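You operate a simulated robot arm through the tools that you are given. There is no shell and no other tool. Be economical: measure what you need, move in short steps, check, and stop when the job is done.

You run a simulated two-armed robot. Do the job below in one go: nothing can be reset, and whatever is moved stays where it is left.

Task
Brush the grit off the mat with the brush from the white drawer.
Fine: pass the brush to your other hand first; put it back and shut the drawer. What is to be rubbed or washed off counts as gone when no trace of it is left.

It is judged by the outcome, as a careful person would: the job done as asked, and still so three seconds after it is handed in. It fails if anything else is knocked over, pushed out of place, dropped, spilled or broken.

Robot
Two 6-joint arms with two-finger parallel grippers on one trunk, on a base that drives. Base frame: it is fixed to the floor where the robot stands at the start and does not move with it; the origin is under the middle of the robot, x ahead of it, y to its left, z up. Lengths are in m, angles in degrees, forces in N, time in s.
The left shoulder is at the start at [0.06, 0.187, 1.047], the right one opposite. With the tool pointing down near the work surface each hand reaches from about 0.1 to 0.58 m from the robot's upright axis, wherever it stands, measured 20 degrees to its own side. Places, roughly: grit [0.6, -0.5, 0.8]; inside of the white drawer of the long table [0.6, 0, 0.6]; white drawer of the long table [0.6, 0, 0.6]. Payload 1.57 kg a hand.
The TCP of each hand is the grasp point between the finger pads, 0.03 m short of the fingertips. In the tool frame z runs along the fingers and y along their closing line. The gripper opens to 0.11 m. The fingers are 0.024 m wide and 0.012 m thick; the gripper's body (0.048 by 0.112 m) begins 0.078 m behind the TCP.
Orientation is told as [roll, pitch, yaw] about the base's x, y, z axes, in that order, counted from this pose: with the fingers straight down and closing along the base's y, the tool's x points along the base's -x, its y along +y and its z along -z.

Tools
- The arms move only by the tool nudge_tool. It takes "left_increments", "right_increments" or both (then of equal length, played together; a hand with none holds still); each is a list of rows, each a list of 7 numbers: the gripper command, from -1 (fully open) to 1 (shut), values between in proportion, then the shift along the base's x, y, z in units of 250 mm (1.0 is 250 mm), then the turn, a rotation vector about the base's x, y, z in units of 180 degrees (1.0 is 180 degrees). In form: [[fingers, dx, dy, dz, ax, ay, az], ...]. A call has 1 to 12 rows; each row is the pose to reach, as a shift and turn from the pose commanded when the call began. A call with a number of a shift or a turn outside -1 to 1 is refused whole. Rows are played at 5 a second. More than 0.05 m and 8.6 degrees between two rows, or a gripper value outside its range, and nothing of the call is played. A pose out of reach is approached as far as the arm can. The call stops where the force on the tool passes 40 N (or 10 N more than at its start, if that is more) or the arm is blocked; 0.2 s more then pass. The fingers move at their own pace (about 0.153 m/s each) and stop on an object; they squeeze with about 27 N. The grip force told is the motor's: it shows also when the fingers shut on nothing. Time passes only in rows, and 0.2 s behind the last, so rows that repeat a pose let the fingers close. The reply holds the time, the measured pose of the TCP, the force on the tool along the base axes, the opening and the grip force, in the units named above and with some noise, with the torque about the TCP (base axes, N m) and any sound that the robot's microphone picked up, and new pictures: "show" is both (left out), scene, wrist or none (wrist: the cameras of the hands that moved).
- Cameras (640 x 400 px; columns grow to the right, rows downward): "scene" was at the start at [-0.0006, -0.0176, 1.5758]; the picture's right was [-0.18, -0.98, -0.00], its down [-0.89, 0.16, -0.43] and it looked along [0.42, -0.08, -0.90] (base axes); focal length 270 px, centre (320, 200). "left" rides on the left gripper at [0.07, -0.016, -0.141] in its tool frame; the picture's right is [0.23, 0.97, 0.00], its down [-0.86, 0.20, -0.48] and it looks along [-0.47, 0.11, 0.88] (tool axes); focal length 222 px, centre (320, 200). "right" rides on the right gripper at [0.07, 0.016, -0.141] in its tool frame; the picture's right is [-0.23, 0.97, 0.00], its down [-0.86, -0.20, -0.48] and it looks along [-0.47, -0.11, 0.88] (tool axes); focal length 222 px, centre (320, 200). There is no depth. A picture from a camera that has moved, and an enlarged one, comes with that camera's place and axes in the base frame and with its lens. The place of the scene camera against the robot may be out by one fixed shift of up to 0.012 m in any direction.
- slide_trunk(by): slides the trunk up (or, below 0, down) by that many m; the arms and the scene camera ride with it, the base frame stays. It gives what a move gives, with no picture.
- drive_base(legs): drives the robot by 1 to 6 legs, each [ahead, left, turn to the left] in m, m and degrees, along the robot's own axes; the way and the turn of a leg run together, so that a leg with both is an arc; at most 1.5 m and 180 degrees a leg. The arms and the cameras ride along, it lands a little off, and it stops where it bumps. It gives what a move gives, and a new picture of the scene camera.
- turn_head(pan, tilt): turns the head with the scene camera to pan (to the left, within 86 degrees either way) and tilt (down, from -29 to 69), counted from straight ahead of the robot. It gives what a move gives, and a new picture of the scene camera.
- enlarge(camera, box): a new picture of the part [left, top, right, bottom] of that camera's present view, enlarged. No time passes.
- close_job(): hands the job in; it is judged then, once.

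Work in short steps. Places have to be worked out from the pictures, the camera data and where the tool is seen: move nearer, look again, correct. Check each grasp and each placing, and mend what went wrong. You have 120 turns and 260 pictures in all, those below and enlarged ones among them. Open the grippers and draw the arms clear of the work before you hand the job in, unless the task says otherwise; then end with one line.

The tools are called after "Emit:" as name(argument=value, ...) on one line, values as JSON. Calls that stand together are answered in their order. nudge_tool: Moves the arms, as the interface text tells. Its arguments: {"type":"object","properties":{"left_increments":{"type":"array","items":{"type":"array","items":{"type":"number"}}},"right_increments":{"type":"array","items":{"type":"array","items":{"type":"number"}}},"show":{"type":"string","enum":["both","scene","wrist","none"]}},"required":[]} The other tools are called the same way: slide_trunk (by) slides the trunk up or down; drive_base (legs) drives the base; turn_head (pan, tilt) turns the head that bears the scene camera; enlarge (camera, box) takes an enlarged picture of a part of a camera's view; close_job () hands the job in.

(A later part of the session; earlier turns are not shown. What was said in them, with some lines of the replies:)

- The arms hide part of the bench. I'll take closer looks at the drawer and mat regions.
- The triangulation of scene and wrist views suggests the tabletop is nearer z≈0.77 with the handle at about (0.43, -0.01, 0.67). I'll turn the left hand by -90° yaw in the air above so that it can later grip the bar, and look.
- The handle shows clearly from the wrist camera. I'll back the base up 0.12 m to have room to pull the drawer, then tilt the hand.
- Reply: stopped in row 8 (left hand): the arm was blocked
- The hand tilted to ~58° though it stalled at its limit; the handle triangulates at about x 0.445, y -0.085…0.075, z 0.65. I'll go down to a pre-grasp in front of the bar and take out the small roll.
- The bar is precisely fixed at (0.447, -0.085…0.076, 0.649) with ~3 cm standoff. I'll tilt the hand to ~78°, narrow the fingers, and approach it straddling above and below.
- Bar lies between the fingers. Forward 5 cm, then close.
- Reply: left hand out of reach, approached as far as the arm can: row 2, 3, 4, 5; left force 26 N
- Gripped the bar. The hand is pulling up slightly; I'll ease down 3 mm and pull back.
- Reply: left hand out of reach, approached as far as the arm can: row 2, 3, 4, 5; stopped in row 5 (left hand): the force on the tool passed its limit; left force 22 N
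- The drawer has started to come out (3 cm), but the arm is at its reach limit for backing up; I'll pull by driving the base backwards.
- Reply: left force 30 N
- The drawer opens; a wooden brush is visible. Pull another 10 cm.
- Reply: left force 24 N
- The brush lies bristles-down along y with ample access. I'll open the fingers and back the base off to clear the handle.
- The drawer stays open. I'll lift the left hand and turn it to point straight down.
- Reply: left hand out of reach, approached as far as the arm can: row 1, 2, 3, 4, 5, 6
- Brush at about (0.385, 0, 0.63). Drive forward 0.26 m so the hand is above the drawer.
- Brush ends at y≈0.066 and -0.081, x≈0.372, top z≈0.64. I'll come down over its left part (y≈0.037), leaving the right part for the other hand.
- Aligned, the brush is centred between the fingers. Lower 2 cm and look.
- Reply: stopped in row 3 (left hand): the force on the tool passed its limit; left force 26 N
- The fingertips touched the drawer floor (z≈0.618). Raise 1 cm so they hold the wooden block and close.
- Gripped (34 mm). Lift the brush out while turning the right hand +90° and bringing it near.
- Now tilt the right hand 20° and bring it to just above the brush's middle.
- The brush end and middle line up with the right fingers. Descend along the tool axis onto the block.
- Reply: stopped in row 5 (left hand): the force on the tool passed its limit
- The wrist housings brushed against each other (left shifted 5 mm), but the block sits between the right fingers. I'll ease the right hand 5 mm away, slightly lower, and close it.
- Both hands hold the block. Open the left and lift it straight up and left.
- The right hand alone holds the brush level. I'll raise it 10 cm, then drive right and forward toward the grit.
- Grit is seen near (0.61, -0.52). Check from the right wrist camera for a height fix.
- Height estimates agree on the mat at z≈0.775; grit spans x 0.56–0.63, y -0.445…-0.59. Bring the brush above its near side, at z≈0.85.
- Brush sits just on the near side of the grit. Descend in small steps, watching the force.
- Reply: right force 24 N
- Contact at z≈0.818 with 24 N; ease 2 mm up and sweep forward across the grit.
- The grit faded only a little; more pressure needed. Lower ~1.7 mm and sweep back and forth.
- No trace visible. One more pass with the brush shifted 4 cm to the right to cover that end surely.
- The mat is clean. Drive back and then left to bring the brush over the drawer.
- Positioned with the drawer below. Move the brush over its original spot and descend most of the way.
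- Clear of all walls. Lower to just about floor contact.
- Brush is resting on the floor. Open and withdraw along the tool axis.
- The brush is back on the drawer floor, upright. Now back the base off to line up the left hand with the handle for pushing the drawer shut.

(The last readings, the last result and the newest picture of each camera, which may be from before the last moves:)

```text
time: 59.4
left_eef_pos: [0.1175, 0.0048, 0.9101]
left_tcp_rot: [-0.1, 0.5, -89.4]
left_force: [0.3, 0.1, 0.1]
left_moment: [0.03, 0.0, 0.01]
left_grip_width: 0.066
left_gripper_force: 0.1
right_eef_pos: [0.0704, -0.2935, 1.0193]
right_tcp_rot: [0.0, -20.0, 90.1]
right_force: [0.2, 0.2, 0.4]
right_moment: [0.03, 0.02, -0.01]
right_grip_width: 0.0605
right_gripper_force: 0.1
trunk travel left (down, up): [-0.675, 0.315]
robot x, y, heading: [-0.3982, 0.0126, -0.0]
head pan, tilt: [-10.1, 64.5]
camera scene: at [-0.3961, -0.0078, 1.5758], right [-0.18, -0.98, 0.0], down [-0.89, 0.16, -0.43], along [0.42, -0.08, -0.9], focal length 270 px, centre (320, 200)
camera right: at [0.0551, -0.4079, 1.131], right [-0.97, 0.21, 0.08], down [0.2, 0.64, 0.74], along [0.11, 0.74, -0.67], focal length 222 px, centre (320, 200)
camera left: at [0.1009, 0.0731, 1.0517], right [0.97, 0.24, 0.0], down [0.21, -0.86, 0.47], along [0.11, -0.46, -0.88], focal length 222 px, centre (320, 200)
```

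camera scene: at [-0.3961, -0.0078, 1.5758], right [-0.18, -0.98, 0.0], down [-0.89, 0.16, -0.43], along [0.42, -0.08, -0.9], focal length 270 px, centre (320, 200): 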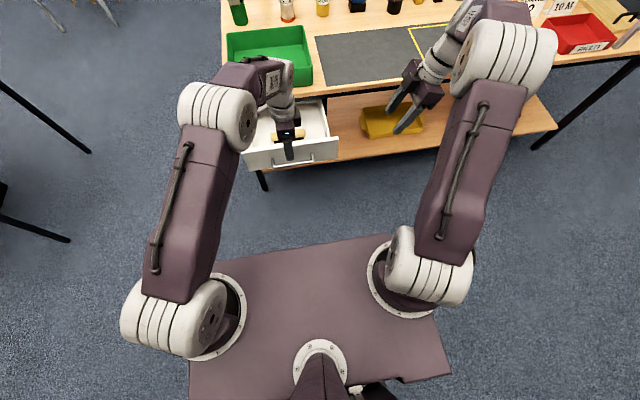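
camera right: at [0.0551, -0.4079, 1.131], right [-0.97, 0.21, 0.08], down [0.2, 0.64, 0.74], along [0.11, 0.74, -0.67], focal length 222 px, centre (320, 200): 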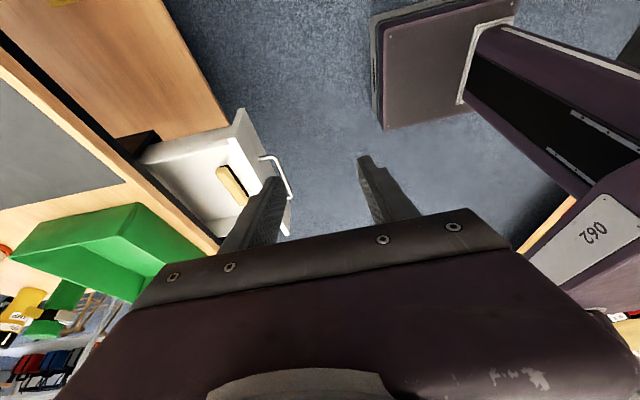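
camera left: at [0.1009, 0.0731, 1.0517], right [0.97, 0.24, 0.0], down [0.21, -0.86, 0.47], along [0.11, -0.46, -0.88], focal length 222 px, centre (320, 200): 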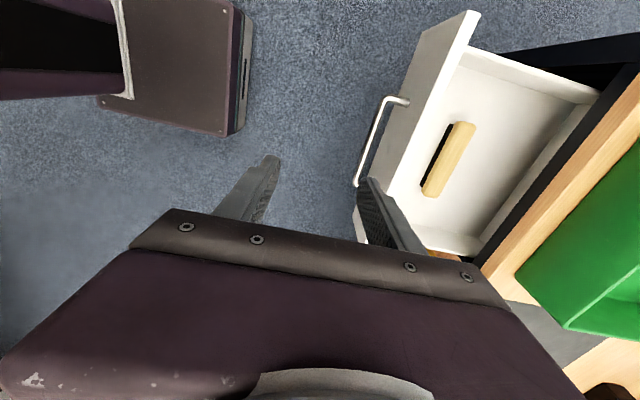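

Drawer and brush are as expected. Pitch the left hand forward ~78° and lower to handle height.

Emit:
nudge_tool(left_increments=[[0, 0, 0, -0.05, 0, -0.04, 0], [0.1, 0, 0, -0.12, 0, -0.08, 0], [0.1, 0, 0, -0.2, 0, -0.12, 0], [0.1, 0, 0, -0.3, 0, -0.16, 0], [0.1, 0, 0, -0.4, 0, -0.2, 0], [0.1, 0, 0, -0.5, 0, -0.24, 0], [0.1, 0, 0, -0.6, 0, -0.28, 0], [0.1, 0, 0, -0.7, 0, -0.32, 0], [0.1, 0, 0, -0.8, 0, -0.36, 0], [0.1, 0, 0, -0.9, 0, -0.4, 0], [0.1, 0, 0, -1.0, 0, -0.43, 0]])

```text
time: 61.8
left_eef_pos: [0.1171, 0.007, 0.6587]
left_tcp_rot: [77.4, -0.5, -89.4]
left_force: [0.3, -0.3, -0.3]
left_moment: [0.02, 0.02, -0.04]
left_grip_width: 0.0494
left_gripper_force: 0.1
left hand out of reach, approached as far as the arm can: row 4, 5
right_eef_pos: [0.0696, -0.2913, 1.0209]
right_tcp_rot: [-0.1, -19.8, 90.2]
right_force: [0.0, 0.4, -0.5]
right_moment: [-0.01, 0.03, 0.02]
right_grip_width: 0.0606
right_gripper_force: 0.0
trunk travel left (down, up): [-0.675, 0.315]
robot x, y, heading: [-0.3978, 0.0123, -0.3]
head pan, tilt: [-10.1, 64.5]
camera scene: at [-0.3974, -0.0049, 1.5759], right [-0.18, -0.98, 0.0], down [-0.89, 0.16, -0.43], along [0.42, -0.08, -0.9], focal length 270 px, centre (320, 200)
camera left: at [-0.0239, 0.0757, 0.6728], right [0.21, 0.24, 0.95], down [-0.41, -0.86, 0.31], along [0.89, -0.46, -0.08], focal length 222 px, centre (320, 200)
```

scene: 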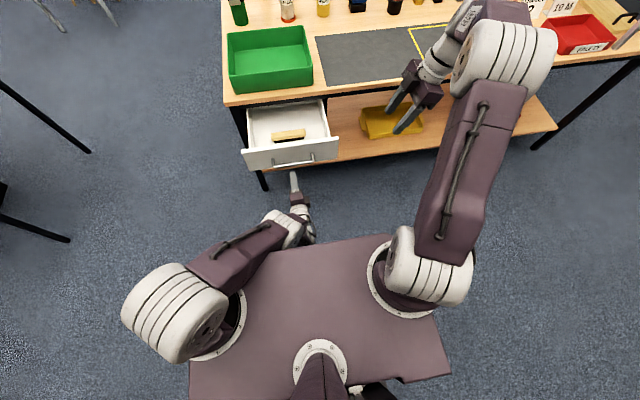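
left: 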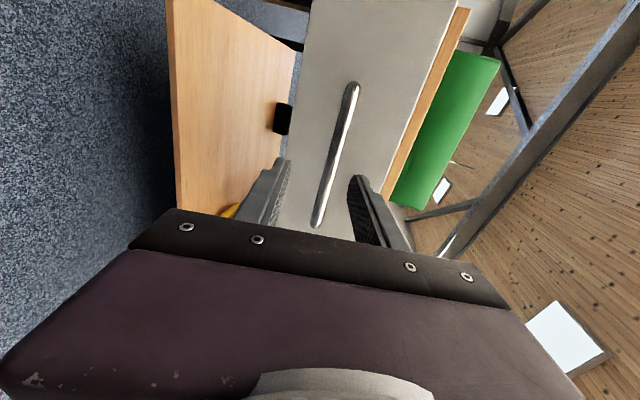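

Lower 6 mm and drive forward 8 cm so the fingers straddle the bar.

Emit:
nudge_tool(left_increments=[[0.1, 0, 0, -0.015, 0, 0, 0], [0.1, 0, 0, -0.026, 0, 0, 0]], show="none")

Emit:
drive_base(legs=[[0.08, 0, 0.2]])

Emit:
enlarge(camera="left", box=[0, 0, 640, 400])

```text
time: 62.4
left_eef_pos: [0.1171, 0.0068, 0.6526]
left_tcp_rot: [77.2, -0.5, -89.5]
left_force: [-0.1, 0.4, 0.8]
left_moment: [0.0, 0.01, -0.01]
left_grip_width: 0.0496
left_gripper_force: 0.0
right_eef_pos: [0.0698, -0.2919, 1.0208]
right_tcp_rot: [-0.1, -19.9, 90.3]
right_force: [-0.5, -0.4, -0.7]
right_moment: [0.0, 0.01, 0.03]
right_grip_width: 0.0603
right_gripper_force: 0.2
trunk travel left (down, up): [-0.675, 0.315]
robot x, y, heading: [-0.3982, 0.0125, -0.1]
head pan, tilt: [-10.1, 64.5]
```

```text
time: 63.5
left_eef_pos: [0.2004, 0.0101, 0.6514]
left_tcp_rot: [77.2, -0.5, -89.1]
left_force: [0.4, 0.5, -0.2]
left_moment: [0.01, -0.04, 0.01]
left_grip_width: 0.0495
left_gripper_force: 0.0
right_eef_pos: [0.154, -0.2906, 1.0212]
right_tcp_rot: [-0.1, -20.0, 90.6]
right_force: [0.0, 0.6, -0.8]
right_moment: [0.02, 0.03, 0.01]
right_grip_width: 0.0605
right_gripper_force: 0.1
trunk travel left (down, up): [-0.675, 0.315]
robot x, y, heading: [-0.3171, 0.0136, 0.2]
head pan, tilt: [-10.1, 64.5]
camera scene: at [-0.3142, -0.0058, 1.5758], right [-0.17, -0.98, 0.0], down [-0.89, 0.16, -0.43], along [0.42, -0.08, -0.9], focal length 270 px, centre (320, 200)
```

scene: 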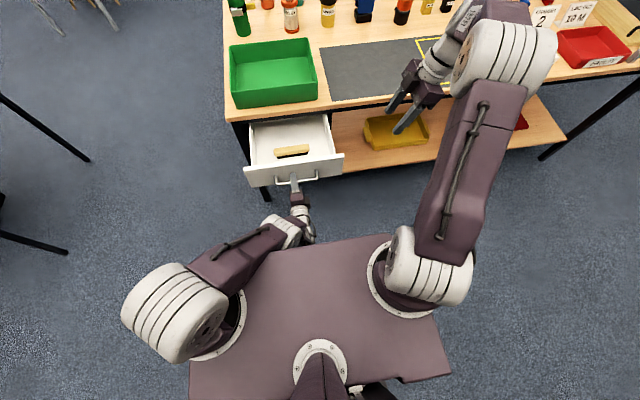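

```text
1.00 times, centred on (320, 200) of left
camera zoom: at [0.0582, 0.077, 0.6664], right [0.21, 0.24, 0.95], down [-0.41, -0.86, 0.31], along [0.89, -0.45, -0.08], focal length 222 px, centre (320, 200)
```

zoom: 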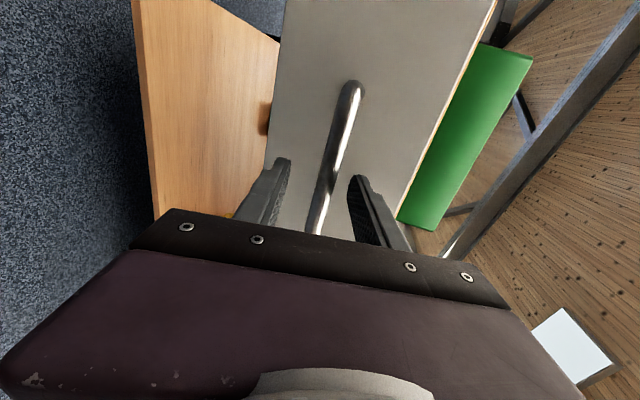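

Bar is between the fingers. Close, then drive forward to push the drawer in.

Emit:
nudge_tool(left_increments=[[0.6, 0, 0, 0, 0, 0, 0], [1, 0, 0, 0, 0, 0, 0], [1, 0, 0, 0, 0, 0, 0], [1, 0, 0, 0, 0, 0, 0]], show="none")

Emit:
drive_base(legs=[[0.11, 0, 0]])

```text
time: 64.5
left_eef_pos: [0.1992, 0.0097, 0.6534]
left_tcp_rot: [77.6, -0.5, -89.2]
left_force: [1.3, 3.6, 20.0]
left_moment: [0.78, -0.18, 0.0]
left_grip_width: 0.0138
left_gripper_force: 30.4
right_eef_pos: [0.1519, -0.2898, 1.022]
right_tcp_rot: [-0.3, -19.8, 90.6]
right_force: [0.3, 0.1, 0.7]
right_moment: [-0.02, -0.01, 0.02]
right_grip_width: 0.0603
right_gripper_force: 0.1
trunk travel left (down, up): [-0.675, 0.315]
robot x, y, heading: [-0.3136, 0.0069, 0.2]
head pan, tilt: [-10.1, 64.5]
```

```text
time: 65.7
left_eef_pos: [0.3105, 0.0086, 0.6548]
left_tcp_rot: [77.6, -0.5, -89.2]
left_force: [-0.6, -10.1, 26.1]
left_moment: [0.84, -0.19, -0.54]
left_grip_width: 0.0138
left_gripper_force: 29.9
right_eef_pos: [0.2625, -0.2911, 1.0209]
right_tcp_rot: [-0.2, -19.9, 90.7]
right_force: [0.1, 0.0, -0.8]
right_moment: [0.02, 0.05, 0.0]
right_grip_width: 0.0602
right_gripper_force: 0.0
trunk travel left (down, up): [-0.675, 0.315]
robot x, y, heading: [-0.2007, 0.0095, 0.1]
head pan, tilt: [-10.1, 64.5]
camera scene: at [-0.2077, -0.0075, 1.5758], right [-0.17, -0.98, 0.0], down [-0.89, 0.16, -0.43], along [0.43, -0.07, -0.9], focal length 270 px, centre (320, 200)
```

scene: 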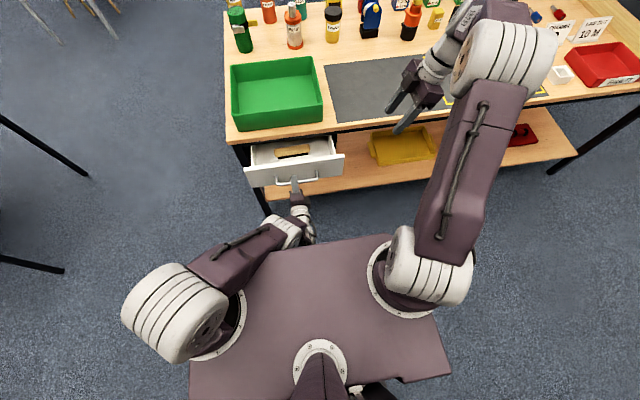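

Closing smoothly. ~0.12 m remain; continue.

Emit:
drive_base(legs=[[0.11, 0, 0]])

Emit:
enlarge(camera="scene", box=[220, 100, 380, 220])

Emit:
enlarge(camera="left", box=[200, 0, 520, 240])

```text
time: 66.8
left_eef_pos: [0.4221, 0.0075, 0.6553]
left_tcp_rot: [77.7, -0.4, -89.4]
left_force: [-0.1, -4.7, 15.7]
left_moment: [0.82, -0.08, -0.39]
left_grip_width: 0.0139
left_gripper_force: 30.6
right_eef_pos: [0.3739, -0.2911, 1.0224]
right_tcp_rot: [-0.1, -19.9, 90.6]
right_force: [-0.5, 1.0, 0.4]
right_moment: [-0.02, 0.04, 0.0]
right_grip_width: 0.0606
right_gripper_force: 0.0
trunk travel left (down, up): [-0.675, 0.315]
robot x, y, heading: [-0.0911, 0.0136, 0.1]
head pan, tilt: [-10.1, 64.5]
camera scene: at [-0.0956, -0.0068, 1.5758], right [-0.18, -0.98, 0.0], down [-0.89, 0.16, -0.43], along [0.42, -0.07, -0.9], focal length 270 px, centre (320, 200)
```

scene: 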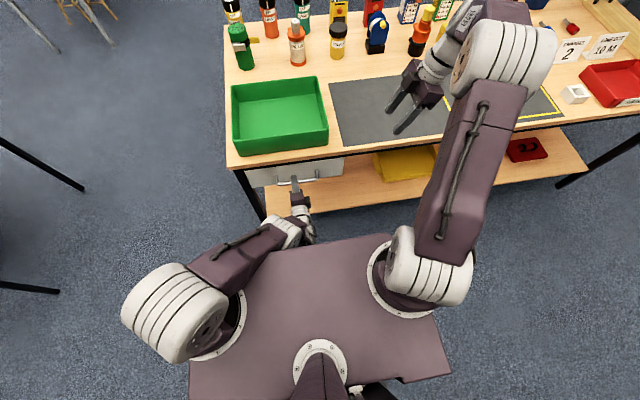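

```text
3.33 times, centred on (300, 160) of scene
camera zoom: at [-0.0956, -0.0068, 1.5758], right [-0.18, -0.98, 0.0], down [-0.89, 0.16, -0.43], along [0.42, -0.07, -0.9], focal length 899 px, centre (387, 333)
```

zoom: 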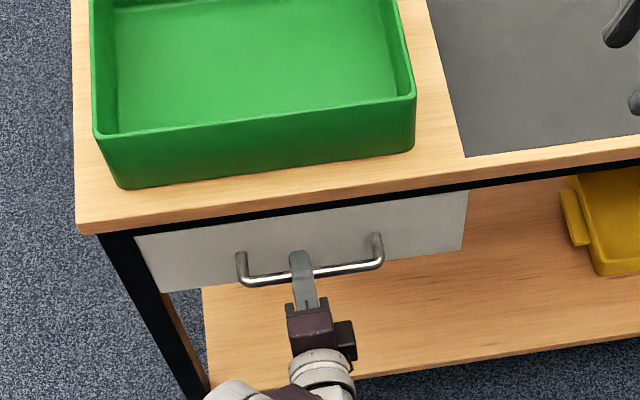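

```text
1.67 times, centred on (360, 120) of left
camera zoom: at [0.2794, 0.0752, 0.6682], right [0.2, 0.24, 0.95], down [-0.42, -0.86, 0.3], along [0.89, -0.46, -0.08], focal length 370 px, centre (253, 333)
```

zoom: 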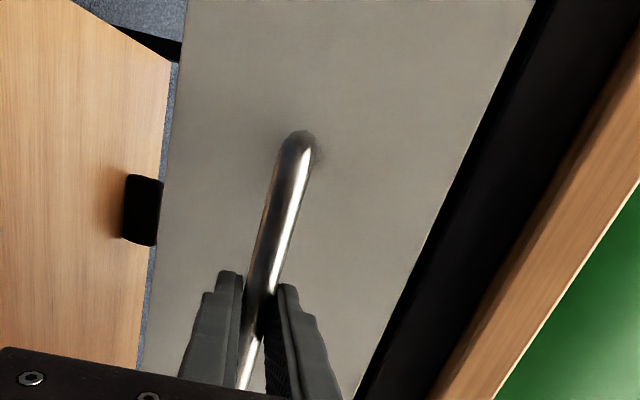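

About 8 mm remain. Push the rest with the arm, in small steps, until force builds up.

Emit:
nudge_tool(left_increments=[[1, 0.012, 0, 0, 0, 0, 0], [1, 0.024, 0, 0, 0, 0, 0], [1, 0.036, 0, 0, 0, 0, 0], [1, 0.048, 0, 0, 0, 0, 0], [1, 0.06, 0, 0, 0, 0, 0], [1, 0.072, 0, 0, 0, 0, 0]], show="wrist")

```text
time: 68.2
left_eef_pos: [0.4363, 0.0088, 0.6533]
left_tcp_rot: [77.4, -0.3, -89.4]
left_force: [-36.9, -2.8, -8.4]
left_moment: [0.72, -0.02, -0.26]
left_grip_width: 0.0141
left_gripper_force: 30.2
right_eef_pos: [0.372, -0.2912, 1.0222]
right_tcp_rot: [-0.4, -19.9, 90.5]
right_force: [0.0, 0.1, 0.1]
right_moment: [0.04, 0.04, 0.01]
right_grip_width: 0.0601
right_gripper_force: 0.1
trunk travel left (down, up): [-0.675, 0.315]
robot x, y, heading: [-0.0912, 0.0109, -0.1]
head pan, tilt: [-10.1, 64.5]
camera left: at [0.2946, 0.0764, 0.6674], right [0.21, 0.23, 0.95], down [-0.41, -0.86, 0.3], along [0.89, -0.46, -0.08], focal length 222 px, centre (320, 200)
```

left: 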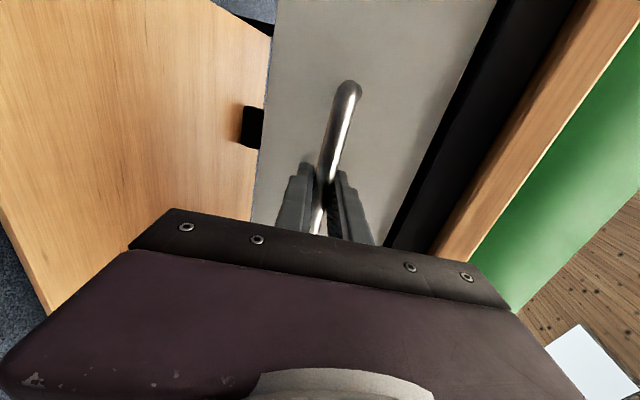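

The drawer is against its stop (37 N). Open the fingers and drive straight back.

Emit:
nudge_tool(left_increments=[[0.5, -0.004, 0, 0, 0, 0, 0], [0.1, -0.008, 0, 0, 0, 0, 0], [0.1, -0.008, 0, 0, 0, 0, 0]], show="none")

Emit:
drive_base(legs=[[-0.15, 0, 0]])

Emit:
enlarge(camera="left", box=[0, 0, 640, 400])

Emit:
enlarge(camera="scene", box=[220, 60, 380, 180])

```text
time: 69.0
left_eef_pos: [0.438, 0.0096, 0.6535]
left_tcp_rot: [77.7, -0.6, -89.3]
left_force: [-8.9, 2.7, -8.8]
left_moment: [0.04, 0.08, -0.06]
left_grip_width: 0.04
left_gripper_force: 0.0
right_eef_pos: [0.3751, -0.289, 1.0208]
right_tcp_rot: [-0.1, -19.9, 90.5]
right_force: [0.2, 0.6, 0.4]
right_moment: [0.02, 0.01, 0.0]
right_grip_width: 0.0607
right_gripper_force: 0.0
trunk travel left (down, up): [-0.675, 0.315]
robot x, y, heading: [-0.0952, 0.0106, -0.2]
head pan, tilt: [-10.1, 64.5]
```

```text
time: 70.4
left_eef_pos: [0.2865, 0.008, 0.6539]
left_tcp_rot: [77.6, -0.4, -89.3]
left_force: [0.4, -0.1, -0.7]
left_moment: [0.02, -0.02, 0.01]
left_grip_width: 0.0496
left_gripper_force: 0.0
right_eef_pos: [0.2231, -0.2903, 1.0202]
right_tcp_rot: [-0.1, -19.8, 90.6]
right_force: [0.2, 0.9, 0.0]
right_moment: [0.0, 0.02, 0.01]
right_grip_width: 0.0605
right_gripper_force: 0.0
trunk travel left (down, up): [-0.675, 0.315]
robot x, y, heading: [-0.2449, 0.0099, -0.1]
head pan, tilt: [-10.1, 64.5]
camera scene: at [-0.2454, -0.006, 1.5757], right [-0.17, -0.98, 0.0], down [-0.89, 0.16, -0.43], along [0.42, -0.08, -0.9], focal length 270 px, centre (320, 200)
```

scene: 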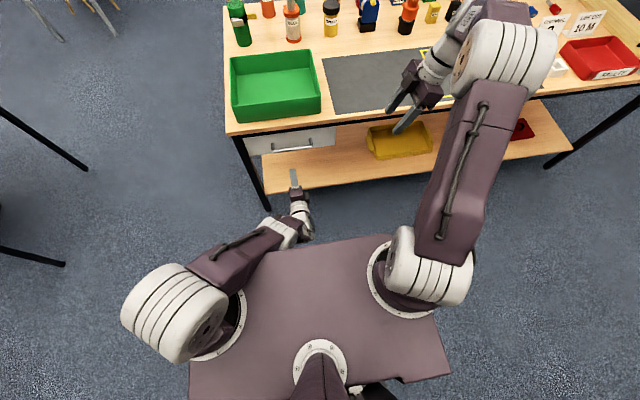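

```text
1.00 times, centred on (320, 200) of left
camera zoom: at [0.1444, 0.076, 0.6677], right [0.21, 0.24, 0.95], down [-0.41, -0.86, 0.3], along [0.89, -0.46, -0.08], focal length 222 px, centre (320, 200)
```

zoom: 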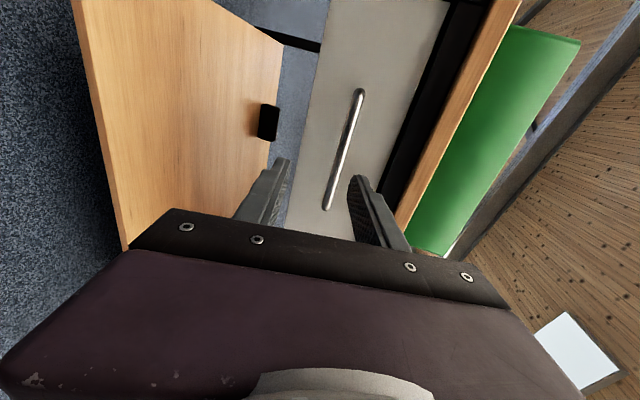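

```text
3.33 times, centred on (300, 120) of scene
camera zoom: at [-0.2454, -0.006, 1.5757], right [-0.17, -0.98, 0.0], down [-0.89, 0.16, -0.43], along [0.42, -0.08, -0.9], focal length 899 px, centre (387, 467)
```

zoom: 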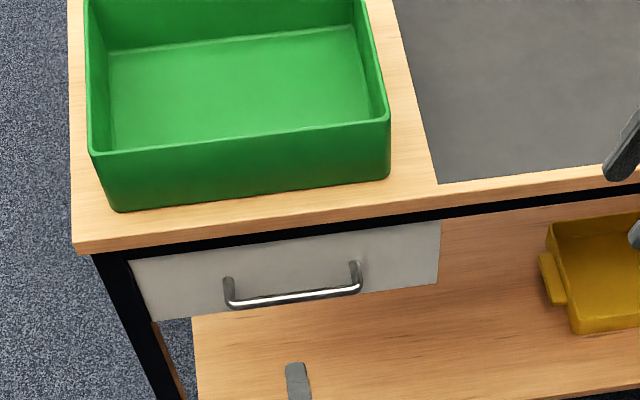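

The drawer is flush. Open both grippers, back away, and check the mat from a clear view.

Emit:
drive_base(legs=[[-0.2, 0, 0]])

Emit:
nudge_tool(left_increments=[[-1, 0, 0, 0, 0, 0, 0], [-1, 0, 0, 0.05, 0, 0, 0], [-1, 0, 0, 0.1, 0, 0, 0]], right_increments=[[-1, 0, -0.1, 0, 0, 0, 0], [-1, 0, -0.2, 0, 0, 0, 0], [-1, 0, -0.3, 0, 0, 0, 0]], show="none")

Emit:
turn_head(pan=-20, tilt=45)

```text
time: 72.0
left_eef_pos: [0.0842, 0.0069, 0.6539]
left_tcp_rot: [77.6, -0.5, -89.5]
left_force: [0.0, -0.1, 0.0]
left_moment: [0.02, 0.05, 0.03]
left_grip_width: 0.0494
left_gripper_force: 0.0
right_eef_pos: [0.0202, -0.2911, 1.0215]
right_tcp_rot: [-0.1, -19.9, 90.4]
right_force: [-0.1, -0.3, 0.5]
right_moment: [-0.01, -0.01, -0.02]
right_grip_width: 0.0608
right_gripper_force: 0.0
trunk travel left (down, up): [-0.675, 0.315]
robot x, y, heading: [-0.444, 0.01, -0.2]
head pan, tilt: [-10.1, 64.5]
camera scene: at [-0.4471, -0.0059, 1.5758], right [-0.18, -0.98, 0.0], down [-0.89, 0.16, -0.43], along [0.42, -0.08, -0.9], focal length 270 px, centre (320, 200)
```

scene: 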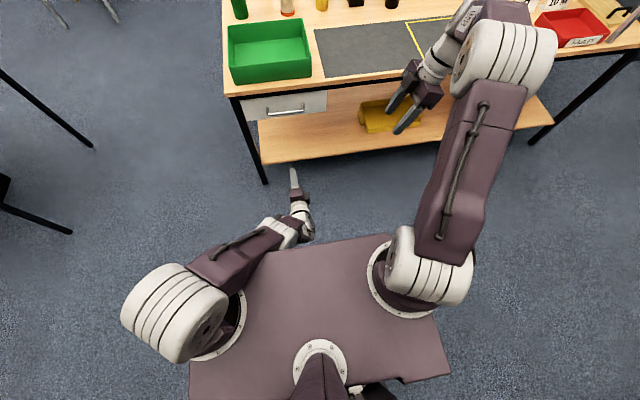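

```text
time: 72.8
left_eef_pos: [0.086, 0.0075, 0.6799]
left_tcp_rot: [77.6, -0.5, -89.5]
left_force: [0.5, 0.1, 0.6]
left_moment: [-0.02, 0.02, 0.02]
left_grip_width: 0.1101
left_gripper_force: 0.1
right_eef_pos: [0.0216, -0.3677, 1.0208]
right_tcp_rot: [-0.2, -19.9, 90.5]
right_force: [0.1, -0.5, 0.1]
right_moment: [0.0, 0.0, 0.01]
right_grip_width: 0.1103
right_gripper_force: 0.2
trunk travel left (down, up): [-0.675, 0.315]
robot x, y, heading: [-0.4473, 0.0095, 0.0]
head pan, tilt: [-10.1, 64.5]
```

```text
time: 73.7
left_eef_pos: [0.0851, 0.0081, 0.6791]
left_tcp_rot: [77.6, -0.5, -89.5]
left_force: [0.8, -0.4, 0.4]
left_moment: [-0.01, 0.03, 0.03]
left_grip_width: 0.1097
left_gripper_force: 0.1
right_eef_pos: [0.021, -0.3659, 1.02]
right_tcp_rot: [-0.1, -19.9, 90.5]
right_force: [-0.1, -0.5, -0.4]
right_moment: [0.01, -0.01, -0.02]
right_grip_width: 0.1098
right_gripper_force: 0.1
trunk travel left (down, up): [-0.675, 0.315]
robot x, y, heading: [-0.4479, 0.0122, -0.2]
head pan, tilt: [-20.0, 45.0]
camera scene: at [-0.431, -0.0227, 1.6002], right [-0.34, -0.94, 0.0], down [-0.66, 0.24, -0.71], along [0.66, -0.24, -0.71], focal length 270 px, centre (320, 200)
```

scene: 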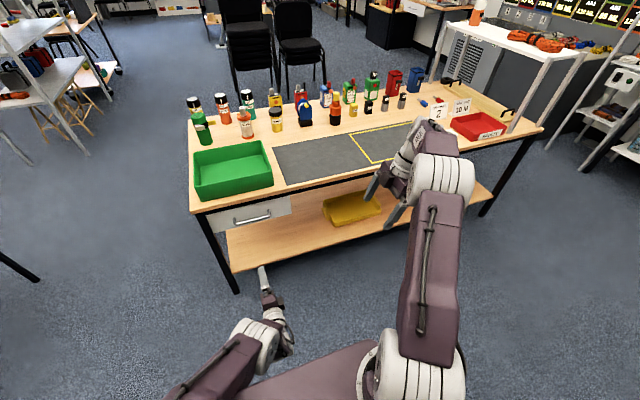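

Emit:
enlarge(camera="scene", box=[260, 110, 420, 210])

Emit:
enlarge(camera="scene", box=[180, 150, 320, 240])

```text
4.00 times, centred on (340, 160) of scene
camera zoom: at [-0.431, -0.0227, 1.6002], right [-0.34, -0.94, 0.0], down [-0.66, 0.24, -0.71], along [0.66, -0.24, -0.71], focal length 1079 px, centre (240, 360)
```

zoom: 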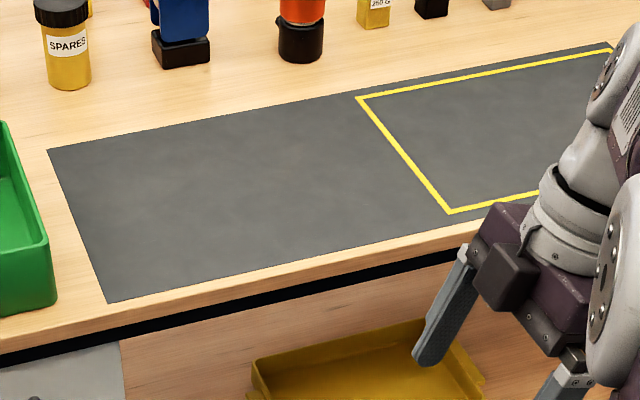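

```text
4.44 times, centred on (250, 195) of scene
camera zoom: at [-0.431, -0.0227, 1.6002], right [-0.34, -0.94, 0.0], down [-0.66, 0.24, -0.71], along [0.66, -0.24, -0.71], focal length 1199 px, centre (631, 222)
```

zoom: 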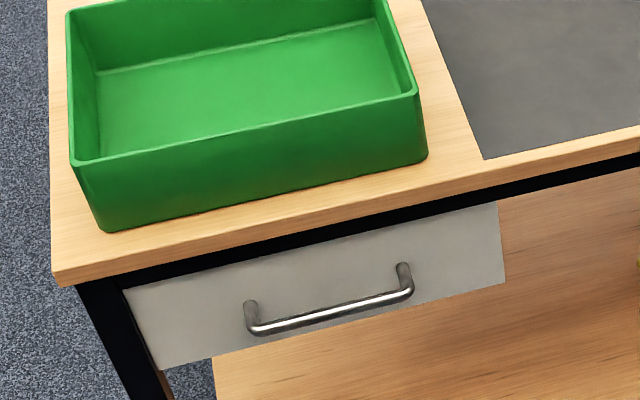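

The mat shows no grit, the drawer is shut flush with the brush inside, everything else is in its place, and both arms are clear with grippers open.

Emit:
close_job()

```text
The job is handed in.
```

The grit is off the mat with no trace visible. I passed the brush from the left hand to the right before brushing, put it back in the white drawer, and shut the drawer.
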